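You operate a simulated robot arm through the tools that you are given. There is no shell and no other tool. Be economical: measure what you need, move in short steps, check, and stop when the job is done.

You are at the controls of a simulated robot arm. One attempt, no reset.

## Task
Stand the short clay pot on the turntable and spray the patch on its side teal.
Fine: patch toward the can, garden door left open, cap back on.

The check looks at the end state, three seconds after you hand in, the way a careful person would. Anything else that was tipped, shoved, dropped, spilled or broken makes it a failure. A push-on lid holds only when it is set on centred and level and pressed home; a screw cap is set on level and turned clockwise until tight.

## Robot
A 6-joint arm with a two-finger gripper on a trunk, on a base that drives. Base frame: it is fixed to the floor where the robot stands at the start and does not move with it; the origin is under the middle of the robot, x ahead of it, y to its left, z up; the surface under the hand at the start is at about z = 90. Lengths are in cm, angles in rad, forces in N, time in s.
It reaches about 129.8 cm from its shoulder. Its first joint turns from -2.601 to 2.601 rad. Places, roughly: button of the teal spray can [80, 10, 100]; garden door [20, 110, 100]; short clay pot (7x7x7 cm) [70, 0, 90]; top of the turntable [80, 30, 90]. Payload 1.57 kg.
The TCP is the grasp point between the finger pads, 2.1 cm short of the fingertips. In the tool frame z runs along the fingers and y along their closing line. Largest opening 7 cm; the body of the gripper starts 5 cm behind the TCP.
Orientation is told as [roll, pitch, yaw] about the base's x, y, z axes, in that order, counted from this pose: with the fingers straight down and closing along the base's y, the tool's x points along the base's -x, its y along +y and its z along -z.

## Interface
- The arm moves only by the tool apply_moves. Its argument "steps" is a list of rows, each a list of 2 entries, a list of its own where there are three numbers: the shift along the tool's x, y, z in units of 50 mm (1.0 is 50 mm), then the turn, a rotation vector about the tool's x, y, z in units of 4 degrees (1.0 is 4 degrees). In form: [[[tx, ty, tz], [wx, wy, wz]], ...]. A call has 1 to 12 rows; each row shifts and turns the commanded pose from where the row before left it, along the tool's axes as they then stand. "jaw" is the finger opening in cm, from 0 to 7, set as the call begins (left out, the last holds). A call with a number of a shift or a turn outside -1 to 1 is refused whole. Each row takes 0.2 s and may step no farther than 5 cm and 0.15 rad from the row before; otherwise, or with a gripper value out of range, the whole call is refused. A pose out of reach is approached as far as the arm can. The call stops where the force on the tool passes 50 N (or 10 N more than at its start, if that is more) or the arm is blocked; 0.2 s more then pass. Each finger halts on what it meets, pressing with about 30 N; the grip force reading is that of the motor and also rises with nothing between the fingers. The clock runs only during rows and for 0.2 s after the last one: add rows that do not move to give the fingers time. It gives the time, the measured TCP pose, the force on the tool (base axes), the opening and the grip force at its end, in the units of the frame above (readings bear some noise), with the torque about the TCP (base axes, N m) and any sound that the robot's microphone picked up.
- Cameras (640 x 400 px; columns grow to the right, rows downward): "scene" is now at [2.4, 14.4, 167.07]; the picture's right is [0.02, -1.00, 0.00], its down [-0.66, -0.01, -0.75] and it looks along [0.75, 0.01, -0.66] (base axes); focal length 285 px, centre (320, 200). "wrist" rides on the gripper at [7.9, 0.4, -8.1] in the tool frame; the picture's right is [-0.05, 1.00, 0.00], its down [-0.67, -0.04, -0.74] and it looks along [-0.74, -0.04, 0.67] (tool axes); focal length 256 px, centre (320, 200).
- capture(camera): a new picture of that camera. The clock stands still meanwhile.
- raise_lower(by): slides the trunk up (or, below 0, down) by that many cm; the arm and the scene camera ride with it, the base frame stays. It gives what a move gives, with no picture.
- steer(legs): drives the robot by 1 to 6 legs, each [ahead, turn to the left] in cm and rad, along the robot's own axes; the way and the turn of a leg run together, so that a leg with both is an arc; at most 150 cm and 3.142 rad a leg. The arm and the cameras ride along, it lands a little off, and it stops where it bumps. It gives what a move gives.
- turn_head(pan, tilt): turns the head with the scene camera to pan (to the left, within 2.705 rad either way) and tilt (down, from -0.506 to 1.204), counted from straight ahead of the robot. It gives what a move gives.
- measure_at(camera, pixels): for up to 12 pixels [column, row] of the newest picture of that camera ("zoom" is the newest enlarged one), the place [x, y, z] in the base frame of the surface seen there, good to about 0.2 cm, but the place of the scene camera against the robot may be out by one fixed shift of up to 2.5 cm in any direction. The clock stands still meanwhile.
- close_up(camera, box): a new picture of the part [left, top, right, bottom] of that camera's present view, enlarged. The clock stands still meanwhile.
- job_done(): hands the job in; it is judged then, once.

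Go step by step. Measure first, check grasps and placings, and put right what went wrong. The budget is 80 turns and 68 pictures, counting those below and the enlarged ones. Unless the task says otherwise, let go and move clear before handing in, and close with one line.

The tools are called after "Emit:" by a JSON object that holds its "fn" and its "kwargs". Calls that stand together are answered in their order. apply_moves: Moves the arm, as the interface text tells. Its arguments: {"type":"object","properties":{"steps":{"type":"array","items":{"type":"array"}},"jaw":{"type":"number"}},"required":["steps"]} The other tools are called the same way: raise_lower (by) slides the trunk up or down; steer (legs) drives the base; turn_head (pan, tilt) turns the head that bears the scene camera; capture (camera) takes a picture; measure_at (camera, pixels) gives the place of the surface under pixels of a picture; close_up (camera, box) takes an enlarged picture of a part of a camera's view; job_done () hands the job in.

At the start:

```text
t: 0.0
ee_pos: [66.4, 10.89, 100.03]
ee_rot: [0.001, 0.001, 0.011]
force: [-0.1, -0.6, 0.2]
ft_torque: [0.0, 0.03, -0.03]
finger_gap: 7.01
grasp_force: 0.2
trunk travel left (down, up): [-68.1, 28.9]
robot x, y, heading: [0.11, -1.81, -0.006]
head pan, tilt: [0.021, 0.726]
```

scene: 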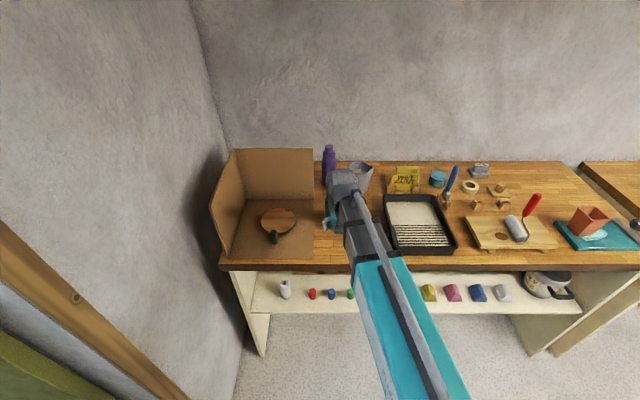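
wrist: 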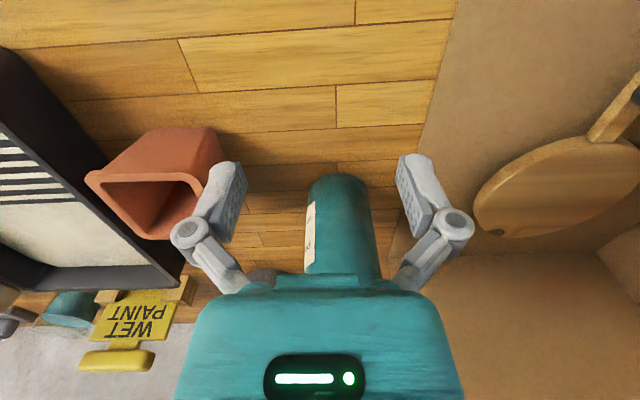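

The wrist picture shows the clay pot at about (160,180) and a teal can ahead at (340,225); the arm hides both in the scene view. I'll enlarge both views and look towards the door.

Emit:
{"fn": "close_up", "kwargs": {"camera": "scene", "box": [200, 130, 400, 310]}}

Emit:
{"fn": "measure_at", "kwargs": {"camera": "wrist", "pixels": [[340, 185], [340, 260], [310, 235], [90, 178], [150, 238], [200, 180], [200, 130], [150, 130], [560, 185], [480, 215], [630, 150], [280, 120]]}}

Emit:
{"fn": "turn_head", "kwargs": {"pan": 1.2, "tilt": 0.5}}

Emit:
{"fn": "capture", "kwargs": {"camera": "scene"}}

```text
2.22 times, centred on (300, 220) of scene
```

zoom: 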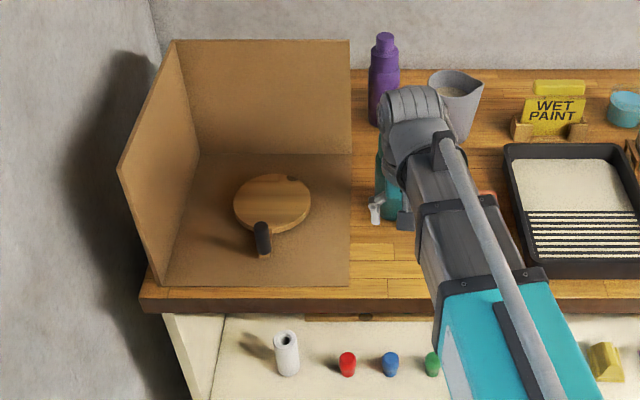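

```text
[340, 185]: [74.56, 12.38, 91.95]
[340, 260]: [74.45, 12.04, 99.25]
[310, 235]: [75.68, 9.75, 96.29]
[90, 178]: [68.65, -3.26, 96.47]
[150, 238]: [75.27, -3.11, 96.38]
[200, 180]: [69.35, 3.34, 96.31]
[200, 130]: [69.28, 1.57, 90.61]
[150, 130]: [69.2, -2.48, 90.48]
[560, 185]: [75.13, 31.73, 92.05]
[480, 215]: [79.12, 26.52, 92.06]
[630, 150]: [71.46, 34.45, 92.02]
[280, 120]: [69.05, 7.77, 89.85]
```

```text
t: 1.4
ee_pos: [66.34, 11.07, 99.89]
ee_rot: [0.0, 0.001, 0.012]
force: [0.3, -0.7, 1.8]
ft_torque: [0.02, -0.04, 0.03]
finger_gap: 7.01
grasp_force: 0.0
trunk travel left (down, up): [-68.1, 28.9]
robot x, y, heading: [-0.11, -1.52, -0.004]
head pan, tilt: [1.201, 0.499]
```

```text
64 pictures are left
```

scene: 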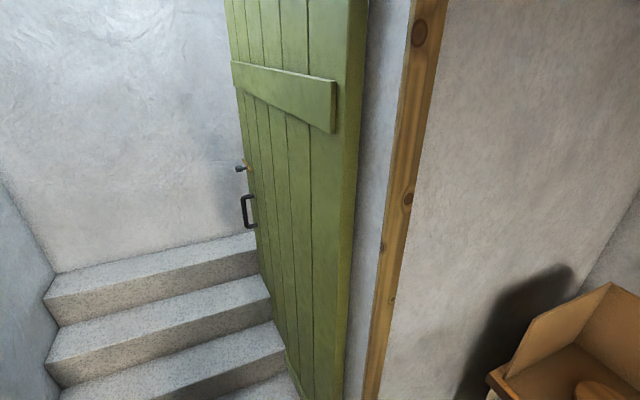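

The garden door already stands open (green leaf at (290,200), steps beyond). I'll turn the head back and lift the arm up and away so that the can and pot can be seen.

Emit:
{"fn": "apply_moves", "kwargs": {"steps": [[[0, 0, -1], [0, 0, 0]], [[0, 0, -1], [0, 0, 0]], [[0, 0, -1], [0, 0, 0]], [[1, 0, -1], [0, 0, 0]], [[0, -0.99, 0], [0, 0, 0]], [[0, -0.99, 0], [0, 0, 0]], [[0, -0.99, 0], [0, 0, 0]], [[0, -0.99, 0], [0, 0, 0]], [[0, -0.99, 0], [0, 0, 0]], [[0, 0, 0], [0, 0, 0]]]}}

Emit:
{"fn": "turn_head", "kwargs": {"pan": 0.1, "tilt": 0.726}}

Emit:
{"fn": "capture", "kwargs": {"camera": "scene"}}

Emit:
{"fn": "capture", "kwargs": {"camera": "wrist"}}

```text
refused: row 4 steps farther than a row can; nothing moved
```

```text
t: 2.7
ee_pos: [66.41, 11.03, 99.96]
ee_rot: [-0.001, 0.0, 0.01]
force: [-0.1, 0.2, -0.3]
ft_torque: [0.02, 0.04, 0.01]
finger_gap: 7.01
grasp_force: 0.0
trunk travel left (down, up): [-68.1, 28.9]
robot x, y, heading: [-0.16, -1.73, -0.003]
head pan, tilt: [0.099, 0.726]
```

```text
63 pictures are left
```

scene: 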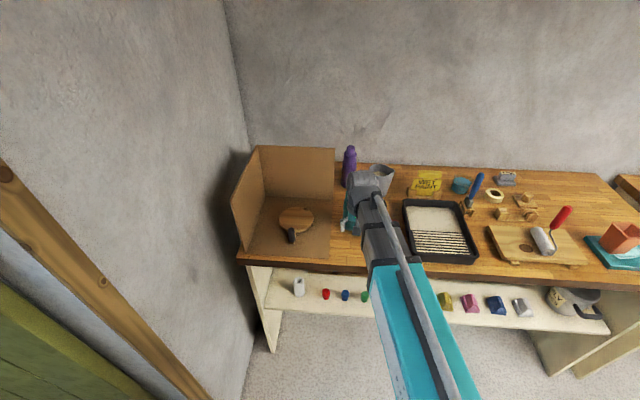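

```text
62 pictures are left
```

wrist: 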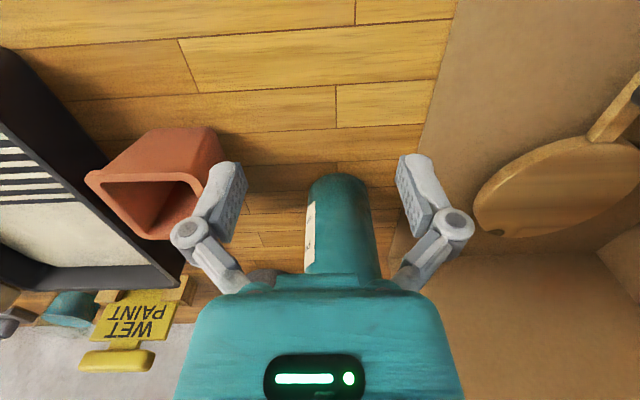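

I'll lift straight up and then aside in separate rows.

Emit:
{"fn": "apply_moves", "kwargs": {"steps": [[[0, 0, -0.98], [0, 0, 0]], [[0, 0, -0.98], [0, 0, 0]], [[0, 0, -0.98], [0, 0, 0]], [[0, 0, -0.98], [0, 0, 0]], [[0.98, 0, 0], [0, 0, 0]], [[0.98, 0, 0], [0, 0, 0]], [[0.98, 0, 0], [0, 0, 0]], [[0, 0, 0], [0, 0, 0]]]}}

Emit:
{"fn": "capture", "kwargs": {"camera": "wrist"}}

Emit:
{"fn": "close_up", "kwargs": {"camera": "scene", "box": [220, 130, 420, 310]}}

```text
t: 4.5
ee_pos: [52.1, 11.04, 100.02]
ee_rot: [0.001, 0.001, 0.012]
force: [0.4, 1.1, 0.0]
ft_torque: [-0.02, 0.01, 0.01]
finger_gap: 7.0
grasp_force: 0.0
out of reach, approached as far as the arm can: row 1, 2, 3, 4, 7
trunk travel left (down, up): [-68.1, 28.9]
robot x, y, heading: [0.55, -1.5, -0.007]
head pan, tilt: [0.099, 0.726]
```

```text
61 pictures are left
```

wrist: 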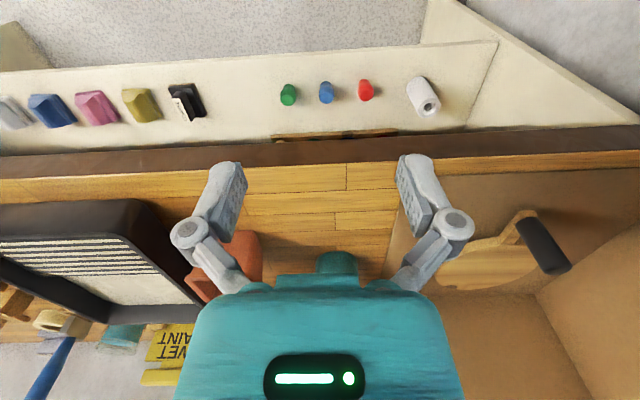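

```text
2.22 times, centred on (320, 220) of scene
```

zoom: 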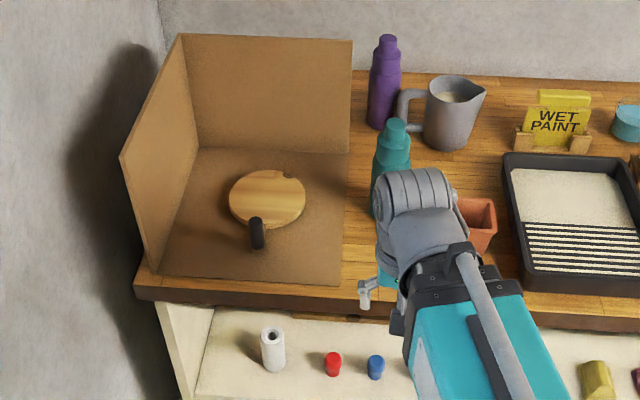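

The arm can't rise at this trunk height, so I'll raise the trunk by 20 cm and look again. The teal can appears capped at (393,140) in the zoom.

Emit:
{"fn": "raise_lower", "kwargs": {"by": 22}}

Emit:
{"fn": "apply_moves", "kwargs": {"steps": [[[0, -0.98, 0], [0, 0, 0]], [[0, -0.98, 0], [0, 0, 0]], [[0, -0.98, 0], [0, 0, 0]], [[0, -0.98, 0], [0, 0, 0]], [[0, 0, 0], [0, 0, 0]]]}}

Emit:
{"fn": "capture", "kwargs": {"camera": "scene"}}

Emit:
{"fn": "capture", "kwargs": {"camera": "wrist"}}

```text
t: 6.8
ee_pos: [52.12, 10.97, 122.02]
ee_rot: [-0.001, 0.001, 0.013]
force: [0.8, -0.8, -1.1]
ft_torque: [-0.01, -0.02, 0.05]
finger_gap: 7.01
grasp_force: 0.0
trunk travel left (down, up): [-90.1, 6.9]
robot x, y, heading: [0.3, -1.42, -0.004]
head pan, tilt: [0.099, 0.726]
```

```text
t: 8.1
ee_pos: [53.78, -8.46, 122.02]
ee_rot: [-0.002, 0.001, 0.014]
force: [-0.2, 0.6, -0.2]
ft_torque: [-0.04, -0.01, -0.01]
finger_gap: 6.99
grasp_force: 0.2
out of reach, approached as far as the arm can: row 1, 2
trunk travel left (down, up): [-90.1, 6.9]
robot x, y, heading: [0.11, -1.57, 0.001]
head pan, tilt: [0.099, 0.726]
```

```text
59 pictures are left
```

scene: 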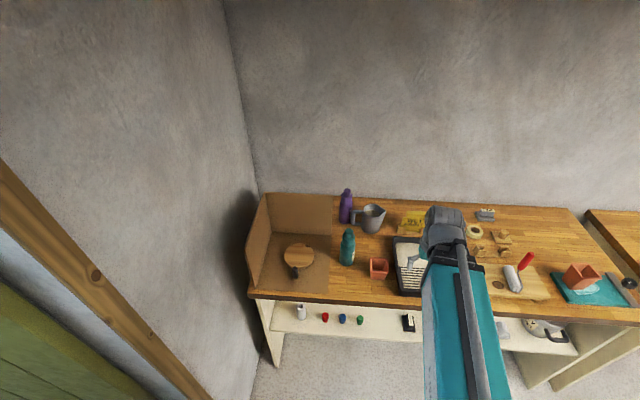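

```text
58 pictures are left
```

wrist: 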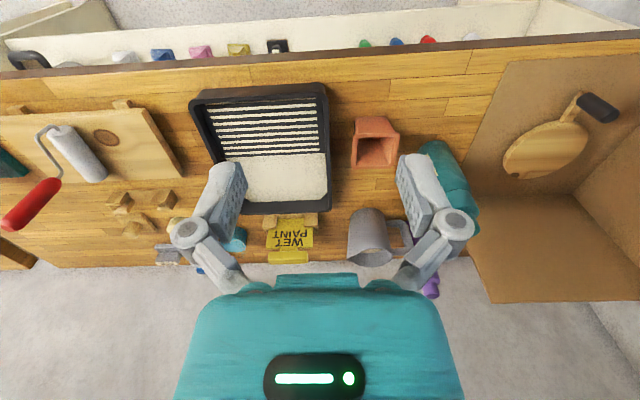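

Emit:
{"fn": "close_up", "kwargs": {"camera": "scene", "box": [320, 180, 420, 300]}}

Emit:
{"fn": "close_up", "kwargs": {"camera": "scene", "box": [240, 180, 360, 300]}}

Emit:
{"fn": "measure_at", "kwargs": {"camera": "scene", "pixels": [[348, 231], [348, 240], [347, 264], [371, 260], [387, 261], [387, 277], [372, 277], [300, 256], [284, 256], [314, 256], [299, 247], [295, 272]]}}

Emit:
{"fn": "measure_at", "kwargs": {"camera": "wrist", "pixels": [[357, 136], [397, 134], [359, 166], [399, 165], [440, 147], [450, 180], [545, 150], [505, 165], [585, 140], [356, 118], [388, 118], [470, 200]]}}

```text
3.33 times, centred on (370, 240) of scene
```

zoom: 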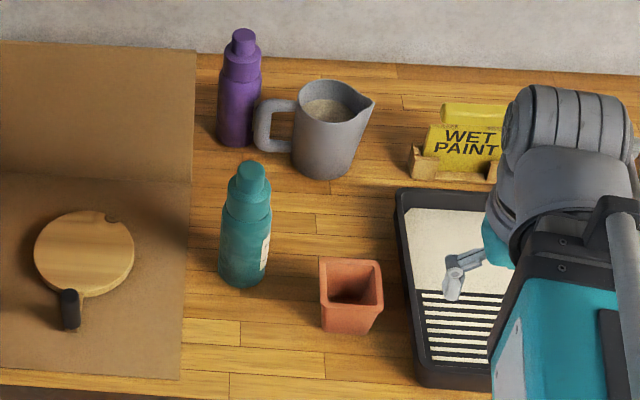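

```text
3.33 times, centred on (300, 240) of scene
```

zoom: 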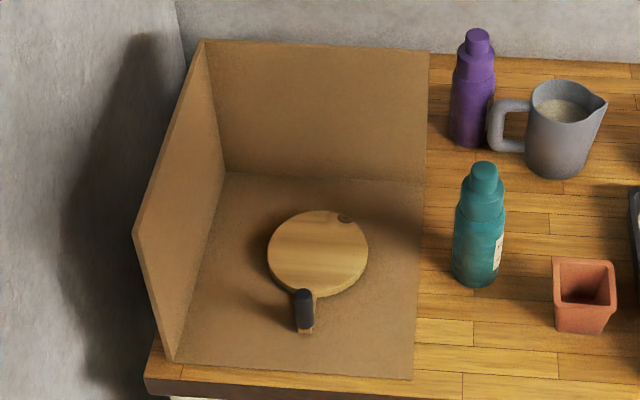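

```text
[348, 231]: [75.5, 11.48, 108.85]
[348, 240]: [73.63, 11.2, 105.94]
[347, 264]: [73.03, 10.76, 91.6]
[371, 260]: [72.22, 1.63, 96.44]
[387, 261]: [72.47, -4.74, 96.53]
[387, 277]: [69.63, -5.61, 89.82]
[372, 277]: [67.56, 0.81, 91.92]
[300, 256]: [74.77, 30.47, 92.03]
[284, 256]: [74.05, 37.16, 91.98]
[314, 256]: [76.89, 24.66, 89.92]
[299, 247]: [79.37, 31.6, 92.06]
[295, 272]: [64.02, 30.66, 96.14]
```

```text
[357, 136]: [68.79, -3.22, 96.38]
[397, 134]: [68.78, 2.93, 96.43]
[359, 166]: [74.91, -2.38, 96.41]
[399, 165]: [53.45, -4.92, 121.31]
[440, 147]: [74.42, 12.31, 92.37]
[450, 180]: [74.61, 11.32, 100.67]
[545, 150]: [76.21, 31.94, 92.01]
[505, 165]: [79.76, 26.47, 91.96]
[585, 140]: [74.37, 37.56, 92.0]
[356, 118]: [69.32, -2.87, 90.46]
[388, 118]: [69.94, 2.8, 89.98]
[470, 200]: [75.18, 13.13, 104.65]
```

Emit:
{"fn": "close_up", "kwargs": {"camera": "scene", "box": [330, 222, 394, 286]}}

Emit:
{"fn": "close_up", "kwargs": {"camera": "wrist", "box": [340, 100, 420, 180]}}

```text
6.25 times, centred on (362, 254) of scene
```

zoom: 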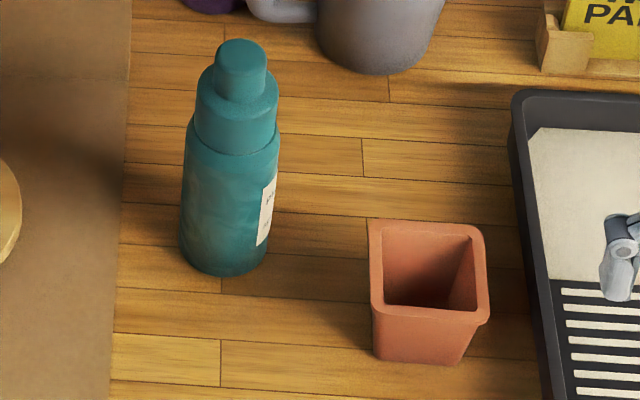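

```text
5.00 times, centred on (380, 140) of wrist
```

zoom: 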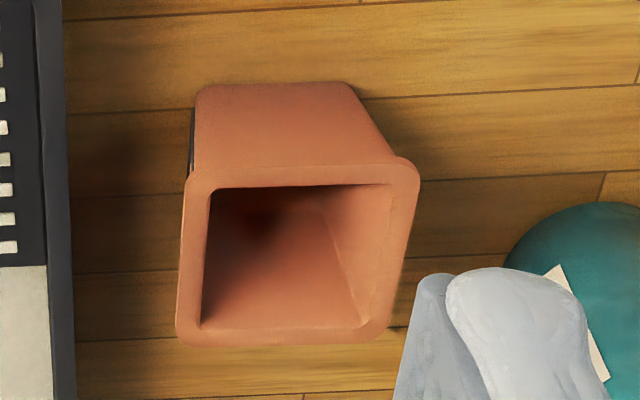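

A dark sliver shows on the pot's -y side (zoom (190,140)), perhaps the patch. I'll yaw the wrist to look at that face.

Emit:
{"fn": "apply_moves", "kwargs": {"steps": [[[0, -0.5, 0], [0, 0, -1]], [[0, -0.5, 0], [0, 0, -1]], [[0, -0.5, 0], [0, 0, -1]], [[0, -0.5, 0.3], [0, 0, -1]], [[0, -0.5, 0.3], [0, 0, -1]], [[0, -0.5, 0.3], [0, 0, -1]], [[0, 0, 0.3], [0, 0, -1]], [[0, 0, 0.3], [0, 0, -1]], [[0, 0, 0.3], [0, 0, -1]], [[0, 0, 0], [0, 0, -1]], [[0, 0, 0], [0, 0, -1]], [[0, 0, 0], [0, 0, -1]]]}}

Emit:
{"fn": "capture", "kwargs": {"camera": "wrist"}}

```text
t: 10.7
ee_pos: [56.74, -23.09, 121.97]
ee_rot: [0.0, 0.0, 0.852]
force: [0.0, 0.7, 0.3]
ft_torque: [-0.03, 0.02, 0.01]
finger_gap: 7.01
grasp_force: 0.0
out of reach, approached as far as the arm can: row 4, 5, 6, 7, 8, 9
trunk travel left (down, up): [-90.1, 6.9]
robot x, y, heading: [-0.11, -1.77, 0.001]
head pan, tilt: [0.099, 0.726]
```

```text
53 pictures are left
```

wrist: 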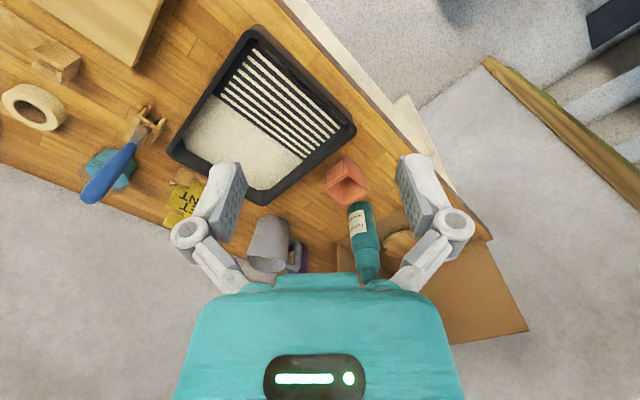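

Z moves by the arm are refused here; the trunk can serve for height. Zooming on the pot at (343,182).

Emit:
{"fn": "close_up", "kwargs": {"camera": "wrist", "box": [310, 150, 390, 230]}}

Emit:
{"fn": "apply_moves", "kwargs": {"steps": [[[0, 0, 0.4], [0, 0, 0]], [[0, 0, 0.4], [0, 0, 0]]]}}

```text
5.00 times, centred on (350, 190) of wrist
```

zoom: 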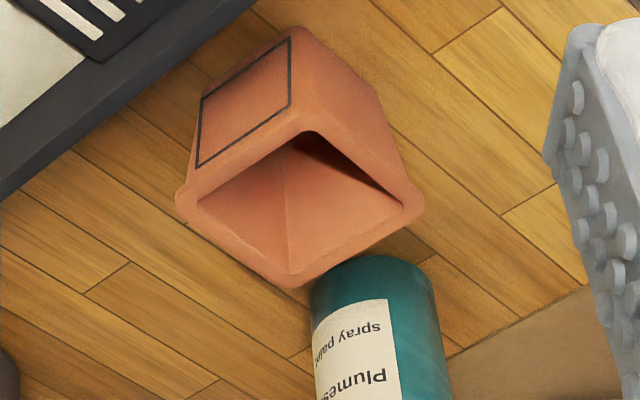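

```text
t: 11.2
ee_pos: [56.75, -23.1, 122.03]
ee_rot: [-0.001, 0.0, 0.851]
force: [-0.3, -0.1, -0.6]
ft_torque: [0.0, -0.01, 0.01]
finger_gap: 6.97
grasp_force: 0.0
out of reach, approached as far as the arm can: row 1, 2
trunk travel left (down, up): [-90.1, 6.9]
robot x, y, heading: [0.12, -1.7, -0.003]
head pan, tilt: [0.099, 0.726]
```

The black-outlined patch is on the pot's -y face, so no turning is needed: set on the turntable as is, it faces the can. Arm height is fixed by the trunk. Next I'll bring the wrist camera in front of the can to look at the cap.

Emit:
{"fn": "apply_moves", "kwargs": {"steps": [[[0, 0, 0], [0, 0, 1]], [[0, 0, 0], [0, 0, 1]], [[0, 0, 0], [0, 0, 1]], [[0, 0, 0], [0, 0, 1]], [[0, 0, 0], [0, 0, 1]], [[0, 0, 0], [0, 0, 1]], [[0, 0, 0], [0, 0, 1]], [[0, 0, 0], [0, 0, 1]], [[0, 0, 0], [0, 0, 1]], [[0, 0, 0], [0, 0, 1]], [[0, 0, 0], [0, 0, 1]], [[0, 0, 0], [0, 0, 1]]]}}

Emit:
{"fn": "apply_moves", "kwargs": {"steps": [[[-0.7, 0, 0], [0, 0, 0.1]], [[0, 0.97, 0], [0, 0, 0.1]], [[0, 0.97, 0], [0, 0, 0]], [[0, 0.97, 0], [0, 0, 0]], [[0, 0.97, 0], [0, 0, 0]], [[0, 0.97, 0], [0, 0, 0]], [[0, 0.97, 0], [0, 0, 0]], [[0, 0.97, 0], [0, 0, 0]], [[0, 0, 0], [0, 0, 0]]]}}

Emit:
{"fn": "capture", "kwargs": {"camera": "wrist"}}

```text
t: 13.8
ee_pos: [56.62, -22.97, 122.07]
ee_rot: [0.0, 0.002, 0.011]
force: [1.1, 1.2, -1.4]
ft_torque: [-0.02, 0.0, 0.0]
finger_gap: 6.97
grasp_force: 0.1
trunk travel left (down, up): [-90.1, 6.9]
robot x, y, heading: [-0.2, -1.43, -0.007]
head pan, tilt: [0.099, 0.726]
```

```text
t: 15.8
ee_pos: [60.36, 11.28, 122.0]
ee_rot: [0.0, 0.004, -0.003]
force: [-0.6, -1.0, -0.2]
ft_torque: [0.04, -0.02, 0.0]
finger_gap: 6.99
grasp_force: 0.1
trunk travel left (down, up): [-90.1, 6.9]
robot x, y, heading: [-0.04, -1.71, -0.007]
head pan, tilt: [0.099, 0.726]
```

```text
51 pictures are left
```

wrist: 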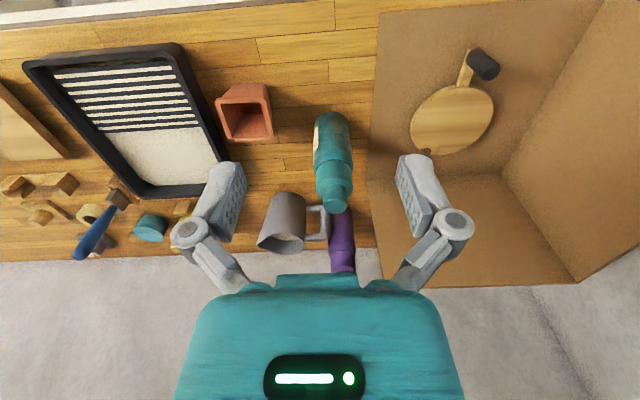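

Emit:
{"fn": "close_up", "kwargs": {"camera": "wrist", "box": [290, 100, 390, 230]}}

Emit:
{"fn": "measure_at", "kwargs": {"camera": "wrist", "pixels": [[338, 206], [330, 212], [345, 210], [326, 205], [349, 203], [336, 212], [337, 198], [337, 185], [320, 178], [352, 174], [335, 163], [331, 125]]}}

Emit:
{"fn": "measure_at", "kwargs": {"camera": "wrist", "pixels": [[452, 117], [412, 120], [492, 110], [452, 85], [430, 153], [425, 140], [222, 100], [268, 97], [271, 140], [228, 140], [483, 65], [460, 150]]}}

```text
3.08 times, centred on (340, 165) of wrist
```

zoom: 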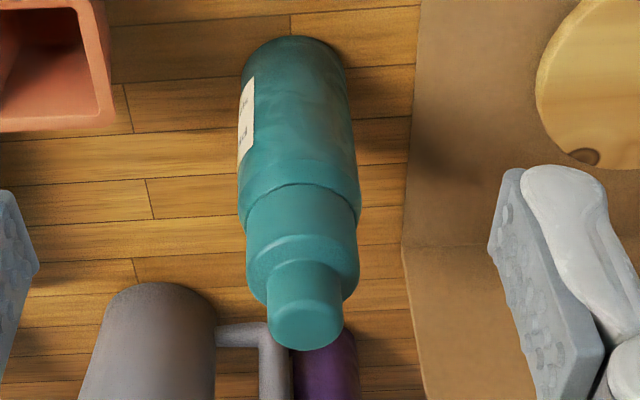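

```text
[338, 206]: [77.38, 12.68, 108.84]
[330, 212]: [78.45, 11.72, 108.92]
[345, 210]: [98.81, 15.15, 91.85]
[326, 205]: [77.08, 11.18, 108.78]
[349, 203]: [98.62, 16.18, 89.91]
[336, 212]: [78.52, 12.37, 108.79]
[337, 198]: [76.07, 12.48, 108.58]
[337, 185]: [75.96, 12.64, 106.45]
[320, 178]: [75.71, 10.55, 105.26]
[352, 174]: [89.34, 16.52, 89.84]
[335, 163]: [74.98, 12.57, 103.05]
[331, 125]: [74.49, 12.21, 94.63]
```

```text
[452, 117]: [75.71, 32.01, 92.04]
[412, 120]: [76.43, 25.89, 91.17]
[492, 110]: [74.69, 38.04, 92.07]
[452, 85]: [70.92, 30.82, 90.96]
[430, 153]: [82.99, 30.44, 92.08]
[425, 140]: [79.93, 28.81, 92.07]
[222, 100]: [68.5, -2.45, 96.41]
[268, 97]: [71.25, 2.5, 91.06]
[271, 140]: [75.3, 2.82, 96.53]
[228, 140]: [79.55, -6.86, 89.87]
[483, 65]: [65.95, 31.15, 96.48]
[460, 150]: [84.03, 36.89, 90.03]
```

The cap's knob is at about (77.4, 12.5), top z 108.9, some 2.7 wide; tier below starts about z 105.5. I'll move over it with jaws open.

Emit:
{"fn": "apply_moves", "kwargs": {"steps": [[[-0.852, 0.058, 0], [0, 0, 0]], [[-0.852, 0.058, 0], [0, 0, 0]], [[-0.852, 0.058, 0], [0, 0, 0]], [[-0.852, 0.058, 0], [0, 0, 0]], [[0, 0, 0], [0, 0, 0]], [[0, 0, 0], [0, 0, 0]]], "jaw": 7}}

Emit:
{"fn": "raise_lower", "kwargs": {"by": -7}}

Emit:
{"fn": "capture", "kwargs": {"camera": "wrist"}}

Emit:
{"fn": "capture", "kwargs": {"camera": "scene"}}

```text
t: 17.2
ee_pos: [77.34, 12.1, 121.97]
ee_rot: [-0.001, 0.002, -0.002]
force: [0.5, 0.0, -0.1]
ft_torque: [-0.01, 0.02, -0.01]
finger_gap: 7.0
grasp_force: 0.0
trunk travel left (down, up): [-90.1, 6.9]
robot x, y, heading: [-0.07, -1.41, -0.006]
head pan, tilt: [0.099, 0.726]
```

```text
t: 18.3
ee_pos: [77.33, 12.13, 115.08]
ee_rot: [0.0, -0.001, -0.002]
force: [-0.1, 0.7, 0.1]
ft_torque: [-0.03, 0.0, 0.0]
finger_gap: 6.99
grasp_force: 0.1
trunk travel left (down, up): [-83.1, 13.9]
robot x, y, heading: [-0.06, -1.41, 0.0]
head pan, tilt: [0.099, 0.726]
```

```text
49 pictures are left
```

wrist: 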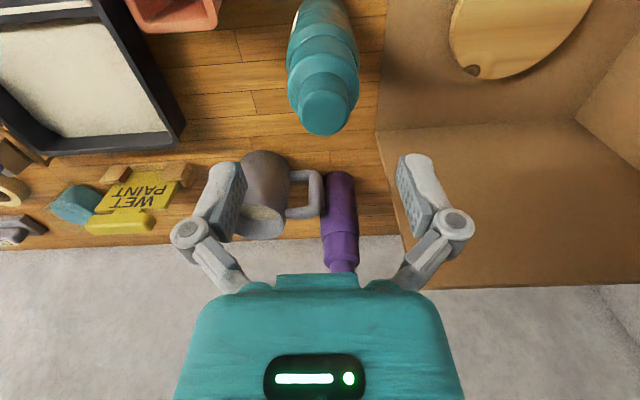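

```text
48 pictures are left
```

scene: 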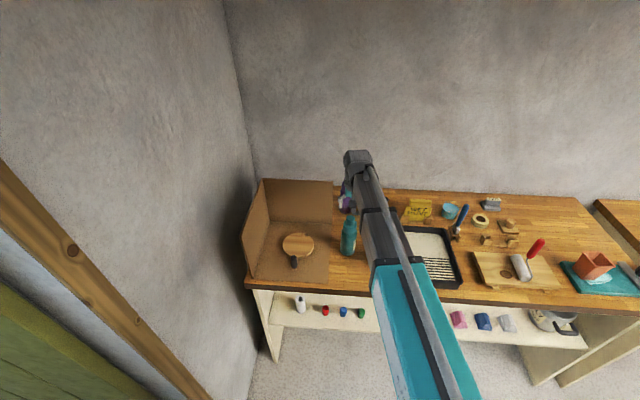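

Emit:
{"fn": "measure_at", "kwargs": {"camera": "wrist", "pixels": [[303, 118], [312, 118], [322, 100], [322, 118], [322, 128], [340, 118], [345, 112], [322, 133], [300, 75], [345, 75], [356, 50], [322, 85]]}}

Emit:
{"fn": "close_up", "kwargs": {"camera": "wrist", "box": [270, 0, 380, 150]}}

```text
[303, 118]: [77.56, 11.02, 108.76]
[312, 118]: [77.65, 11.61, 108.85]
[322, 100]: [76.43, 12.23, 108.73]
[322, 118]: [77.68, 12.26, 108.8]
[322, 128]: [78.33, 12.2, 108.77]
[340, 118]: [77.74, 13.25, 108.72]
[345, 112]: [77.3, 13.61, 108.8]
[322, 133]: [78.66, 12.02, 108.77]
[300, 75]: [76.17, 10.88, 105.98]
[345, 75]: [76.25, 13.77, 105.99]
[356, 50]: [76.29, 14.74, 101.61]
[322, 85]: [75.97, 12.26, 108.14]
```

```text
2.67 times, centred on (325, 75) of wrist
```

zoom: 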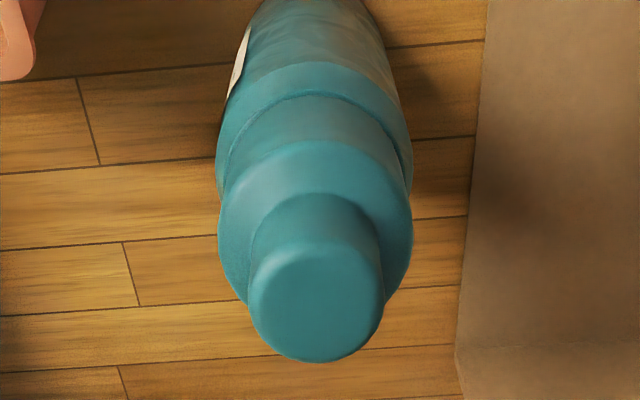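

Knob centre is (77.4, 12.3), z 105.8–108.8. I'll trim and lower to z 108.1, then close.

Emit:
{"fn": "apply_moves", "kwargs": {"steps": [[[-0.02, 0.036, 0], [0, 0, 0]], [[0, 0, 0], [0, 0, 0]]]}}

Emit:
{"fn": "raise_lower", "kwargs": {"by": -7}}

Emit:
{"fn": "apply_moves", "kwargs": {"steps": [[[0, 0, 0], [0, 0, 0]], [[0, 0, 0], [0, 0, 0]], [[0, 0, 0], [0, 0, 0]], [[0, 0, 0], [0, 0, 0]], [[0, 0, 0], [0, 0, 0]]], "jaw": 2}}

Emit:
{"fn": "raise_lower", "kwargs": {"by": 1}}

Emit:
{"fn": "capture", "kwargs": {"camera": "wrist"}}

```text
t: 18.9
ee_pos: [77.39, 12.32, 114.93]
ee_rot: [0.002, 0.003, -0.003]
force: [-0.5, -0.5, -0.2]
ft_torque: [0.0, 0.01, -0.02]
finger_gap: 7.01
grasp_force: 0.1
trunk travel left (down, up): [-83.1, 13.9]
robot x, y, heading: [0.17, -1.86, 0.006]
head pan, tilt: [0.099, 0.726]
```

```text
t: 20.0
ee_pos: [77.29, 12.24, 107.85]
ee_rot: [0.0, 0.001, -0.003]
force: [-0.3, 0.2, -0.3]
ft_torque: [-0.01, 0.02, 0.0]
finger_gap: 7.01
grasp_force: 0.0
trunk travel left (down, up): [-76.1, 20.9]
robot x, y, heading: [-0.0, -1.96, 0.001]
head pan, tilt: [0.099, 0.726]
```

```text
t: 21.2
ee_pos: [77.18, 12.16, 108.19]
ee_rot: [0.001, -0.002, -0.001]
force: [8.0, 2.6, 40.6]
ft_torque: [0.09, -0.43, 0.0]
finger_gap: 2.99
grasp_force: 29.6
trunk travel left (down, up): [-76.1, 20.9]
robot x, y, heading: [0.09, -1.77, -0.0]
head pan, tilt: [0.099, 0.726]
```

```text
t: 21.8
ee_pos: [77.38, 12.23, 108.96]
ee_rot: [0.001, 0.0, -0.003]
force: [0.2, 0.5, -0.3]
ft_torque: [0.01, 0.01, -0.01]
finger_gap: 2.96
grasp_force: 30.1
trunk travel left (down, up): [-77.1, 19.9]
robot x, y, heading: [-0.18, -1.78, -0.0]
head pan, tilt: [0.099, 0.726]
heard: snap
```

```text
46 pictures are left
```

wrist: 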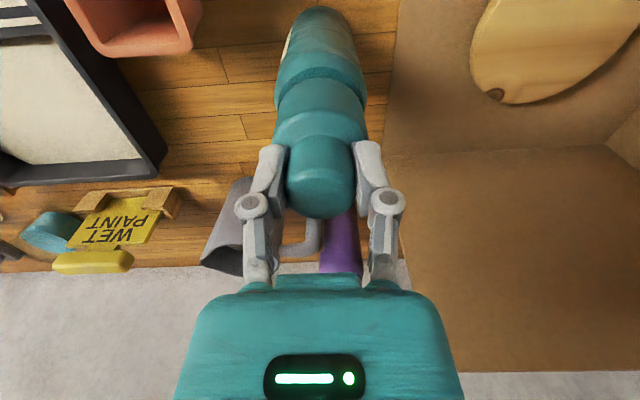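

A snap was heard and the force dropped: the cap has come loose. I'll lift it clear and look.

Emit:
{"fn": "raise_lower", "kwargs": {"by": 9}}

Emit:
{"fn": "capture", "kwargs": {"camera": "wrist"}}

Emit:
{"fn": "close_up", "kwargs": {"camera": "scene", "box": [300, 150, 420, 280]}}

```text
t: 23.0
ee_pos: [77.4, 12.21, 117.99]
ee_rot: [0.0, -0.001, -0.002]
force: [-0.4, -0.6, -1.4]
ft_torque: [-0.02, 0.0, 0.02]
finger_gap: 2.95
grasp_force: 30.2
trunk travel left (down, up): [-86.1, 10.9]
robot x, y, heading: [0.06, -1.77, 0.002]
head pan, tilt: [0.099, 0.726]
```

```text
45 pictures are left
```

wrist: 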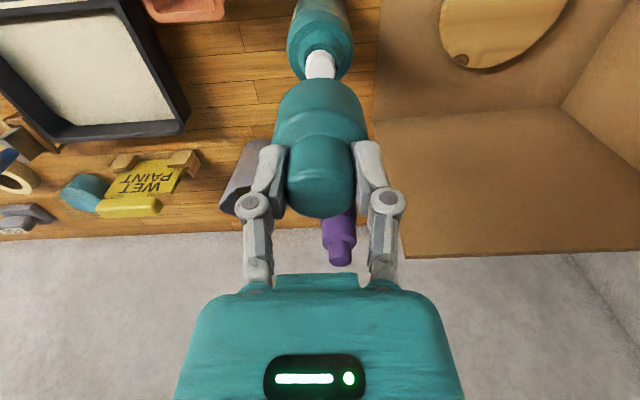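

```text
3.08 times, centred on (360, 215) of scene
```

zoom: 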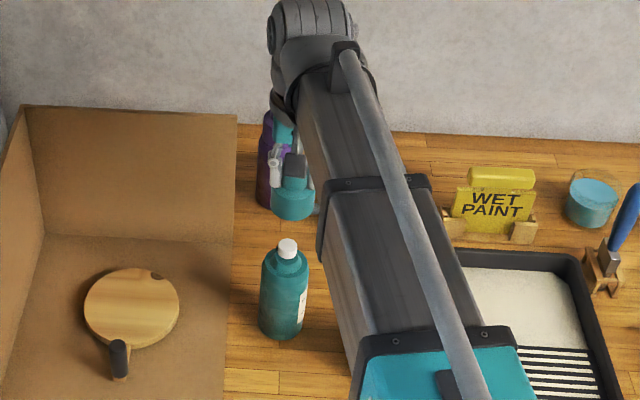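

The cap is off, showing a white button at (320,65). I'll examine the nozzle and measure the cap's rim and the bench edge.

Emit:
{"fn": "close_up", "kwargs": {"camera": "wrist", "box": [280, 10, 370, 110]}}

Emit:
{"fn": "measure_at", "kwargs": {"camera": "wrist", "pixels": [[320, 55], [310, 70], [330, 70], [320, 76], [320, 84], [320, 95], [275, 125], [365, 125], [320, 130], [295, 45]]}}

Emit:
{"fn": "measure_at", "kwargs": {"camera": "scene", "pixels": [[345, 284], [352, 284], [340, 284], [345, 276], [320, 280]]}}

Emit:
{"fn": "close_up", "kwargs": {"camera": "scene", "box": [375, 215, 405, 250]}}

```text
4.00 times, centred on (325, 60) of wrist
```

zoom: 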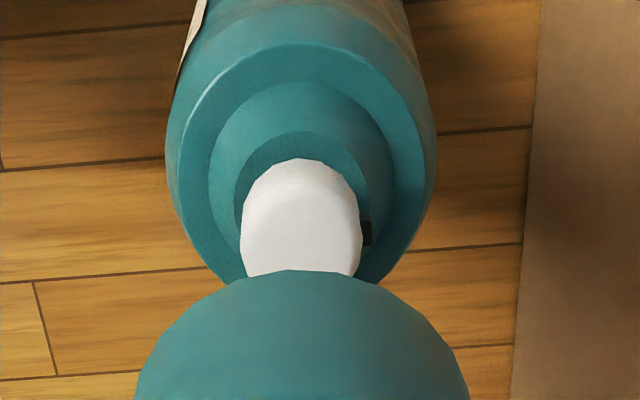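

```text
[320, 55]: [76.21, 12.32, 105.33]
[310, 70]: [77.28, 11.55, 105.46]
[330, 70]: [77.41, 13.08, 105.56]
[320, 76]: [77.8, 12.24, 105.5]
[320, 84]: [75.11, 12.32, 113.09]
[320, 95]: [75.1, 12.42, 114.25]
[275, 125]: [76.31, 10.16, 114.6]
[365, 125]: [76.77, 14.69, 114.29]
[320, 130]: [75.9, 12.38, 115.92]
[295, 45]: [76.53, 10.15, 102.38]
```

```text
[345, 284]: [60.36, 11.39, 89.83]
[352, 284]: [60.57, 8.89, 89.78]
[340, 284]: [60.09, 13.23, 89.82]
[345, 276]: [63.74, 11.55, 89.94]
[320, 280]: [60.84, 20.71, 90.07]
```

```text
11.43 times, centred on (390, 232) of scene
```

zoom: 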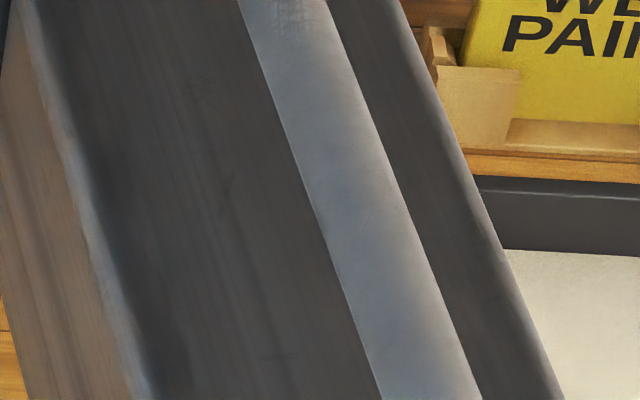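

The nozzle is a dark spot on the button's +y side (zoom (366,233)), facing the turntable; button top is (77.1, 12.3, 105.5). I'll park the cap on clear bench at about (67, 11.5).

Emit:
{"fn": "apply_moves", "kwargs": {"steps": [[[0.69, -0.05, 0], [0, 0, 0]], [[0.69, -0.05, 0], [0, 0, 0]], [[0.69, -0.05, 0], [0, 0, 0]], [[0, 0, 0], [0, 0, 0]]]}}

Emit:
{"fn": "raise_lower", "kwargs": {"by": -21.8}}

Emit:
{"fn": "capture", "kwargs": {"camera": "wrist"}}

```text
t: 24.0
ee_pos: [66.94, 11.42, 117.9]
ee_rot: [0.0, 0.002, -0.001]
force: [-0.4, -0.5, 0.4]
ft_torque: [0.0, 0.05, -0.02]
finger_gap: 2.96
grasp_force: 29.9
trunk travel left (down, up): [-86.1, 10.9]
robot x, y, heading: [-0.22, -1.6, -0.002]
head pan, tilt: [0.099, 0.726]
```

```text
t: 26.4
ee_pos: [66.84, 11.45, 96.16]
ee_rot: [0.002, 0.001, -0.002]
force: [-0.3, -0.1, 0.2]
ft_torque: [0.02, 0.01, -0.01]
finger_gap: 2.97
grasp_force: 30.1
trunk travel left (down, up): [-64.3, 32.7]
robot x, y, heading: [-0.27, -1.34, -0.003]
head pan, tilt: [0.099, 0.726]
```

```text
41 pictures are left
```

wrist: 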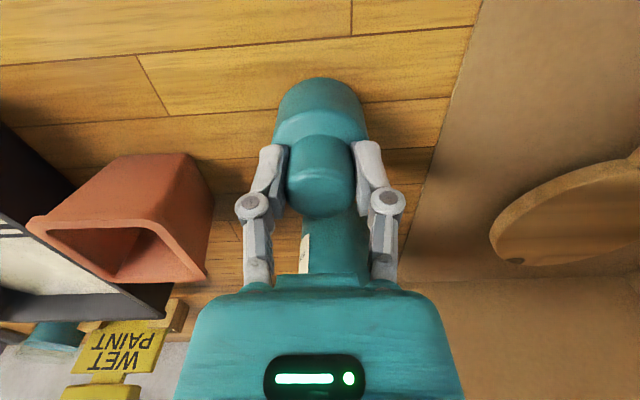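

Emit:
{"fn": "measure_at", "kwargs": {"camera": "wrist", "pixels": [[320, 82], [320, 79], [320, 100], [320, 74], [285, 105]]}}

Emit:
{"fn": "raise_lower", "kwargs": {"by": -0.5}}

Emit:
{"fn": "raise_lower", "kwargs": {"by": -0.3}}

```text
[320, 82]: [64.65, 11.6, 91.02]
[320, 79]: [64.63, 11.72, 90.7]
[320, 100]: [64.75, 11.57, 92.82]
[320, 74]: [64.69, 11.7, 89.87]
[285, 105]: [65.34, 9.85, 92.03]
```

```text
t: 26.9
ee_pos: [66.93, 11.45, 95.74]
ee_rot: [0.0, 0.002, -0.002]
force: [-0.2, -0.3, 1.9]
ft_torque: [0.02, 0.04, 0.0]
finger_gap: 2.96
grasp_force: 30.2
trunk travel left (down, up): [-63.8, 33.2]
robot x, y, heading: [0.17, -1.51, -0.005]
head pan, tilt: [0.099, 0.726]
```

```text
t: 27.6
ee_pos: [66.9, 11.33, 95.66]
ee_rot: [0.0, -0.004, -0.002]
force: [-0.8, 1.0, 30.8]
ft_torque: [0.01, 0.14, 0.03]
finger_gap: 3.0
grasp_force: 30.6
trunk travel left (down, up): [-63.6, 33.4]
robot x, y, heading: [-0.12, -1.55, -0.003]
head pan, tilt: [0.099, 0.726]
stopped: the force on the tool passed its limit at 51 N (the readings are from after the stop); the commanded pose is now the measured one
```

The cap's bottom is resting on the bench. I'll ease up, open, and rise clear, then go to view the pot.

Emit:
{"fn": "raise_lower", "kwargs": {"by": 0.15}}

Emit:
{"fn": "apply_moves", "kwargs": {"steps": [[[0, 0, 0], [0, 0, 0]], [[0, 0, 0], [0, 0, 0]], [[0, 0, 0], [0, 0, 0]], [[0, 0, 0], [0, 0, 0]]], "jaw": 5}}

Emit:
{"fn": "raise_lower", "kwargs": {"by": 18}}

Emit:
{"fn": "apply_moves", "kwargs": {"steps": [[[0.4, -0.8, 0], [0, 0, 0]], [[0.4, -0.8, 0], [0, 0, 0]], [[0, 0, 0], [0, 0, 0]]]}}

Emit:
{"fn": "capture", "kwargs": {"camera": "wrist"}}

```text
t: 28.1
ee_pos: [66.94, 11.43, 95.65]
ee_rot: [0.001, -0.001, -0.003]
force: [-4.3, -0.7, 5.3]
ft_torque: [-0.04, 0.2, 0.02]
finger_gap: 2.96
grasp_force: 30.1
trunk travel left (down, up): [-63.7, 33.3]
robot x, y, heading: [-0.19, -2.02, 0.005]
head pan, tilt: [0.099, 0.726]
```

```text
t: 29.1
ee_pos: [66.89, 11.58, 95.62]
ee_rot: [-0.002, -0.002, -0.001]
force: [0.8, -0.9, 0.3]
ft_torque: [-0.01, -0.02, -0.01]
finger_gap: 5.0
grasp_force: 0.0
trunk travel left (down, up): [-63.7, 33.3]
robot x, y, heading: [0.17, -1.74, -0.003]
head pan, tilt: [0.099, 0.726]
```

```text
t: 31.1
ee_pos: [67.1, 11.35, 113.61]
ee_rot: [0.0, -0.003, -0.001]
force: [-0.8, 0.8, -0.2]
ft_torque: [0.0, -0.04, -0.01]
finger_gap: 4.98
grasp_force: 0.0
trunk travel left (down, up): [-81.7, 15.3]
robot x, y, heading: [-0.29, -1.56, -0.003]
head pan, tilt: [0.099, 0.726]
```

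```text
t: 31.9
ee_pos: [62.99, 3.53, 113.7]
ee_rot: [-0.001, -0.002, -0.002]
force: [0.6, 0.7, 0.0]
ft_torque: [0.01, -0.01, -0.01]
finger_gap: 4.99
grasp_force: 0.1
trunk travel left (down, up): [-81.7, 15.3]
robot x, y, heading: [0.29, -1.26, 0.002]
head pan, tilt: [0.099, 0.726]
```

```text
40 pictures are left
```

wrist: 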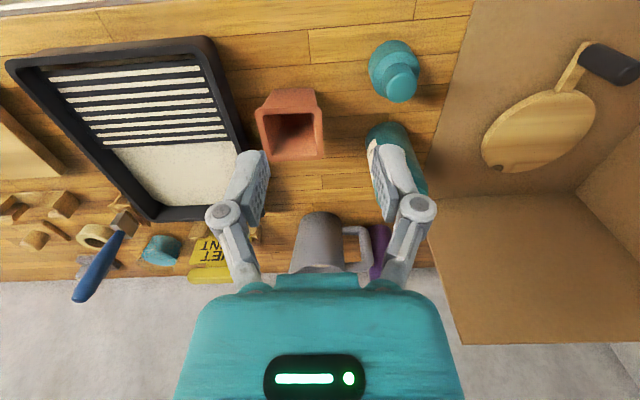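

The cap stands upright at (395,70). Now I'll zoom on the pot and measure its rim and walls.

Emit:
{"fn": "close_up", "kwargs": {"camera": "wrist", "box": [245, 80, 335, 170]}}

```text
4.44 times, centred on (290, 125) of wrist
```

zoom: 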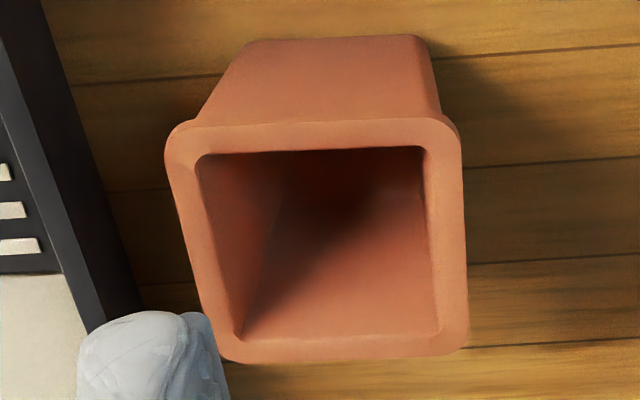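

Emit:
{"fn": "measure_at", "kwargs": {"camera": "zoom", "pixels": [[442, 150], [459, 240], [426, 200], [464, 300], [176, 200], [190, 200], [320, 125], [320, 150], [340, 355], [340, 338], [450, 240], [412, 50]]}}

Emit:
{"fn": "measure_at", "kwargs": {"camera": "zoom", "pixels": [[436, 105], [180, 135], [455, 130], [240, 355], [460, 345], [420, 230], [250, 45], [340, 260]]}}

```text
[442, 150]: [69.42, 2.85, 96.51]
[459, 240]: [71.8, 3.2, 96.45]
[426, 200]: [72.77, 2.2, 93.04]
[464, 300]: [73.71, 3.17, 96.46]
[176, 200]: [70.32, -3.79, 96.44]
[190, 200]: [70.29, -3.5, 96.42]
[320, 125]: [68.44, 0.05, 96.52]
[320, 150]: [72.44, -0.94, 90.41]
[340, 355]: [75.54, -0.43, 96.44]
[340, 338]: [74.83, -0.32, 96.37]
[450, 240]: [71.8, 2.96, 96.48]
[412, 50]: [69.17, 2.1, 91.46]
```

```text
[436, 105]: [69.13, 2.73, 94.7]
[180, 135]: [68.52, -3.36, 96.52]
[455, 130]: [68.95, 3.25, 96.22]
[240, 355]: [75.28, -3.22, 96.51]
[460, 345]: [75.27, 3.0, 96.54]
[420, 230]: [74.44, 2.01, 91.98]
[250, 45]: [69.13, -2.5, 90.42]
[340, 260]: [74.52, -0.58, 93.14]
```

The pot is slightly wider than the jaw (about 7.1), so I'll pinch its +y wall (mid-wall about (72, 2.7)) with the tool tilted 8° to match the wall.

Emit:
{"fn": "apply_moves", "kwargs": {"steps": [[[-0.9, -0.08, 0], [0, 0, 0]], [[-0.9, -0.08, 0], [0, 0, 0]], [[0, 0, 0], [1, 0, 0]], [[0, 0, 0], [1, 0, 0]], [[0, 0, 0], [0, 0, 0]]], "jaw": 4}}

Emit:
{"fn": "raise_lower", "kwargs": {"by": -14}}

Emit:
{"fn": "capture", "kwargs": {"camera": "wrist"}}

```text
t: 33.1
ee_pos: [72.08, 2.84, 113.75]
ee_rot: [-0.14, -0.003, -0.003]
force: [-0.2, 0.3, -0.3]
ft_torque: [0.0, -0.01, 0.0]
finger_gap: 4.01
grasp_force: 0.0
trunk travel left (down, up): [-81.7, 15.3]
robot x, y, heading: [-0.09, -1.57, 0.0]
head pan, tilt: [0.099, 0.726]
```

```text
t: 34.7
ee_pos: [72.01, 2.71, 99.88]
ee_rot: [-0.139, -0.003, -0.001]
force: [-0.4, 0.3, 0.5]
ft_torque: [0.03, 0.02, 0.02]
finger_gap: 3.98
grasp_force: 0.1
trunk travel left (down, up): [-67.7, 29.3]
robot x, y, heading: [0.16, -1.65, -0.004]
head pan, tilt: [0.099, 0.726]
```

```text
38 pictures are left
```

wrist: 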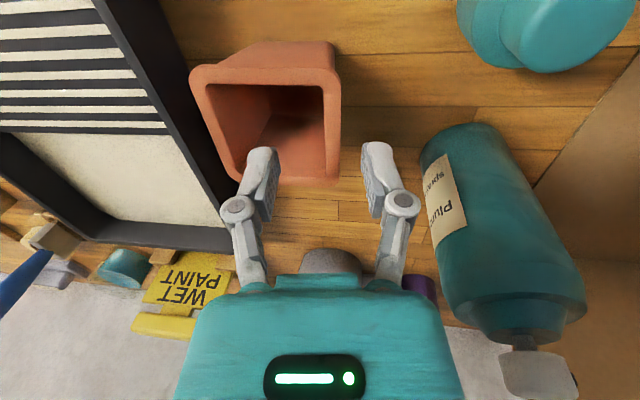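

The fingers straddle the +y wall. I'll descend to z ≈ 95.2 and close.

Emit:
{"fn": "raise_lower", "kwargs": {"by": -4.6}}

Emit:
{"fn": "apply_moves", "kwargs": {"steps": [[[0, 0, 0], [0, 0, 0]], [[0, 0, 0], [0, 0, 0]], [[0, 0, 0], [0, 0, 0]], [[0, 0, 0], [0, 0, 0]], [[0, 0, 0], [0, 0, 0]]], "jaw": 0}}

Emit:
{"fn": "capture", "kwargs": {"camera": "wrist"}}

```text
t: 35.6
ee_pos: [71.97, 2.86, 95.21]
ee_rot: [-0.14, -0.001, -0.003]
force: [0.5, -0.4, 0.3]
ft_torque: [0.0, -0.02, 0.0]
finger_gap: 3.99
grasp_force: 0.0
trunk travel left (down, up): [-63.1, 33.9]
robot x, y, heading: [-0.02, -1.99, -0.003]
head pan, tilt: [0.099, 0.726]
```

```text
t: 36.8
ee_pos: [72.07, 2.57, 95.19]
ee_rot: [-0.138, -0.003, -0.003]
force: [-0.1, 0.9, 0.7]
ft_torque: [0.07, -0.03, 0.02]
finger_gap: 0.58
grasp_force: 29.7
trunk travel left (down, up): [-63.1, 33.9]
robot x, y, heading: [-0.15, -1.57, -0.002]
head pan, tilt: [0.099, 0.726]
```

```text
37 pictures are left
```

wrist: 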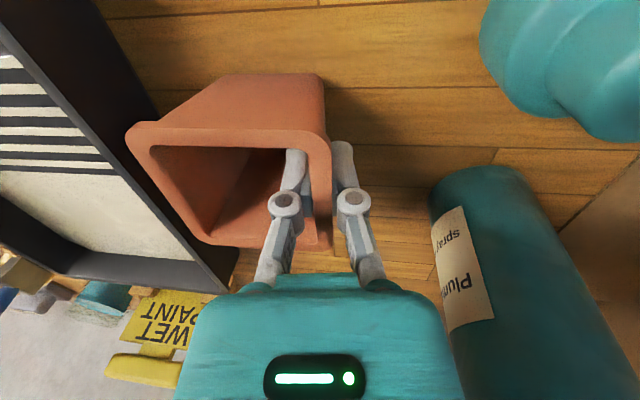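

Wall gripped (gap 0.58). I'll lift a little and check that it hangs level.

Emit:
{"fn": "raise_lower", "kwargs": {"by": 18}}

Emit:
{"fn": "capture", "kwargs": {"camera": "wrist"}}

Emit:
{"fn": "close_up", "kwargs": {"camera": "scene", "box": [330, 180, 430, 290]}}

```text
t: 38.8
ee_pos: [72.06, 2.71, 113.16]
ee_rot: [-0.14, -0.002, 0.0]
force: [-0.6, 0.3, -1.1]
ft_torque: [0.05, 0.01, 0.02]
finger_gap: 0.58
grasp_force: 29.9
trunk travel left (down, up): [-81.1, 15.9]
robot x, y, heading: [0.01, -1.38, 0.001]
head pan, tilt: [0.099, 0.726]
```

```text
36 pictures are left
```

wrist: 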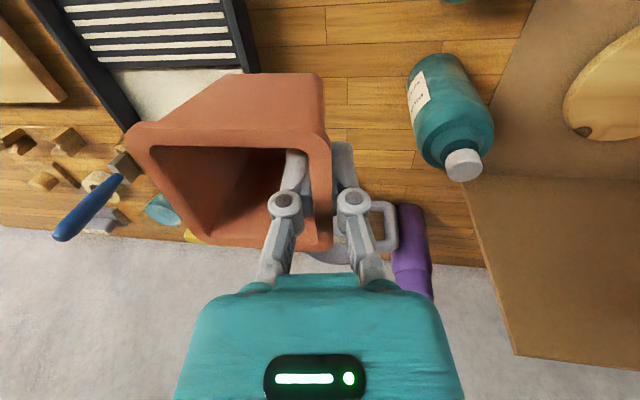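

```text
3.64 times, centred on (380, 235) of scene
```

zoom: 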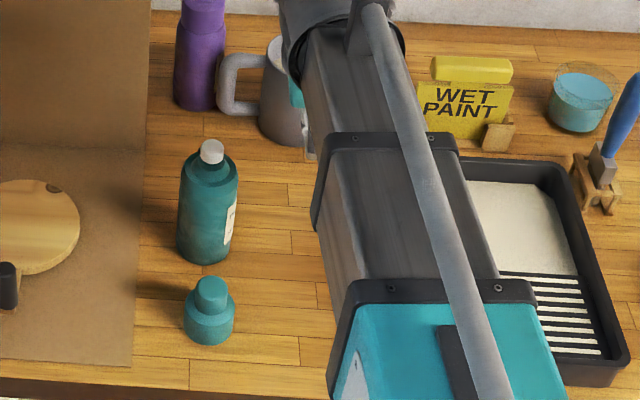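

The pot is held steady. Before crossing I'll raise 4 cm more and measure the booth walls and turntable.

Emit:
{"fn": "raise_lower", "kwargs": {"by": 4}}

Emit:
{"fn": "capture", "kwargs": {"camera": "scene"}}

```text
t: 39.6
ee_pos: [72.07, 2.62, 117.21]
ee_rot: [-0.139, -0.002, -0.002]
force: [0.1, 0.4, -1.1]
ft_torque: [0.02, -0.03, -0.01]
finger_gap: 0.58
grasp_force: 30.3
trunk travel left (down, up): [-85.1, 11.9]
robot x, y, heading: [0.53, -1.76, -0.002]
head pan, tilt: [0.099, 0.726]
```

```text
34 pictures are left
```

scene: 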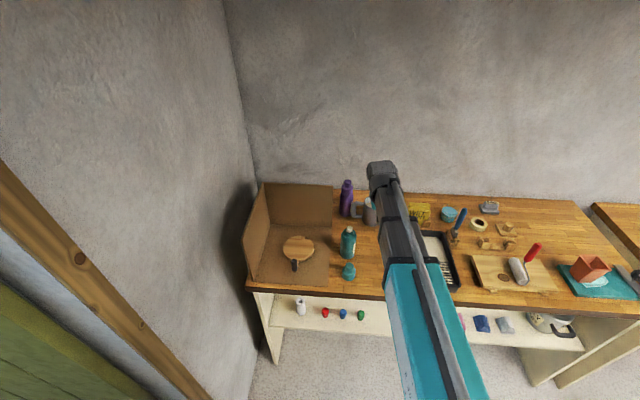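

Emit:
{"fn": "measure_at", "kwargs": {"camera": "scene", "pixels": [[264, 186], [330, 188], [245, 250], [254, 215], [299, 234], [299, 262], [282, 249], [315, 249], [294, 263], [330, 240], [200, 200], [240, 200]]}}

```text
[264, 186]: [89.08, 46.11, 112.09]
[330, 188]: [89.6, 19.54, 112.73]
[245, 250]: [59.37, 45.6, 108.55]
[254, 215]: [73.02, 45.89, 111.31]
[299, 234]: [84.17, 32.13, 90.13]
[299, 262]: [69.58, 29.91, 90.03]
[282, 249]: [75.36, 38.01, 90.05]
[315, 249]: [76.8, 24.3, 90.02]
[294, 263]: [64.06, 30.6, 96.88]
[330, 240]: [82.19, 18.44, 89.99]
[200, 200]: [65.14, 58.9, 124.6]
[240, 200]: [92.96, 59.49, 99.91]
```

Booth walls (top z ≈ 112.7, +y wall at y ≈ 46) leave room. I'll carry the pot across to above the turntable centre (~(77, 32)).

Emit:
{"fn": "apply_moves", "kwargs": {"steps": [[[-0.143, 0.911, -0.128], [0, 0, 0]], [[-0.143, 0.911, -0.128], [0, 0, 0]], [[-0.143, 0.911, -0.128], [0, 0, 0]], [[-0.143, 0.911, -0.128], [0, 0, 0]], [[-0.143, 0.911, -0.128], [0, 0, 0]], [[-0.143, 0.911, -0.128], [0, 0, 0]], [[-0.143, 0.911, -0.128], [0, 0, 0]], [[0, 0, 0], [0, 0, 0]]]}}

Emit:
{"fn": "capture", "kwargs": {"camera": "wrist"}}

Emit:
{"fn": "capture", "kwargs": {"camera": "scene"}}

```text
t: 41.5
ee_pos: [76.96, 34.88, 117.16]
ee_rot: [-0.14, -0.002, 0.0]
force: [-0.8, 0.2, -2.4]
ft_torque: [0.01, -0.02, 0.02]
finger_gap: 0.63
grasp_force: 29.7
trunk travel left (down, up): [-85.1, 11.9]
robot x, y, heading: [-0.04, -1.74, -0.005]
head pan, tilt: [0.099, 0.726]
```

```text
33 pictures are left
```

wrist: 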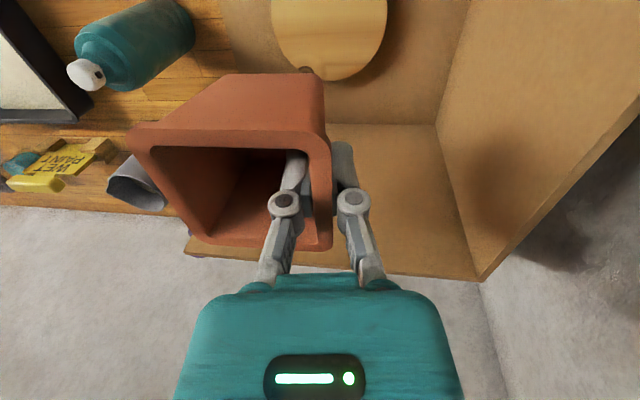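

```text
32 pictures are left
```

scene: 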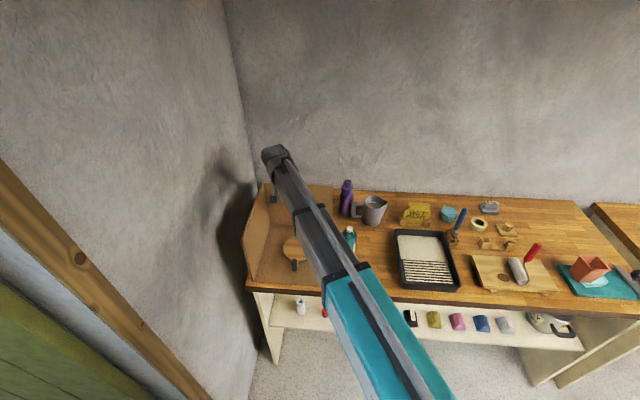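

Emit:
{"fn": "measure_at", "kwargs": {"camera": "wrist", "pixels": [[335, 77], [274, 8], [385, 8], [330, 5], [360, 68], [200, 74], [320, 75], [130, 130], [240, 240], [325, 250], [460, 200], [300, 78]]}}

```text
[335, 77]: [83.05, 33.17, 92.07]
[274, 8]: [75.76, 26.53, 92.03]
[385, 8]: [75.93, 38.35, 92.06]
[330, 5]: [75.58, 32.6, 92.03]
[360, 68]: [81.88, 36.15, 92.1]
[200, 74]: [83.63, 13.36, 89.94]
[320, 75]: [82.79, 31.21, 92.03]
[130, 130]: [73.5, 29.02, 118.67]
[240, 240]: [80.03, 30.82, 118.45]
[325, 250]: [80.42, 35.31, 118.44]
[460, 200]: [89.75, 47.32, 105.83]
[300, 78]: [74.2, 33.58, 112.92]
```

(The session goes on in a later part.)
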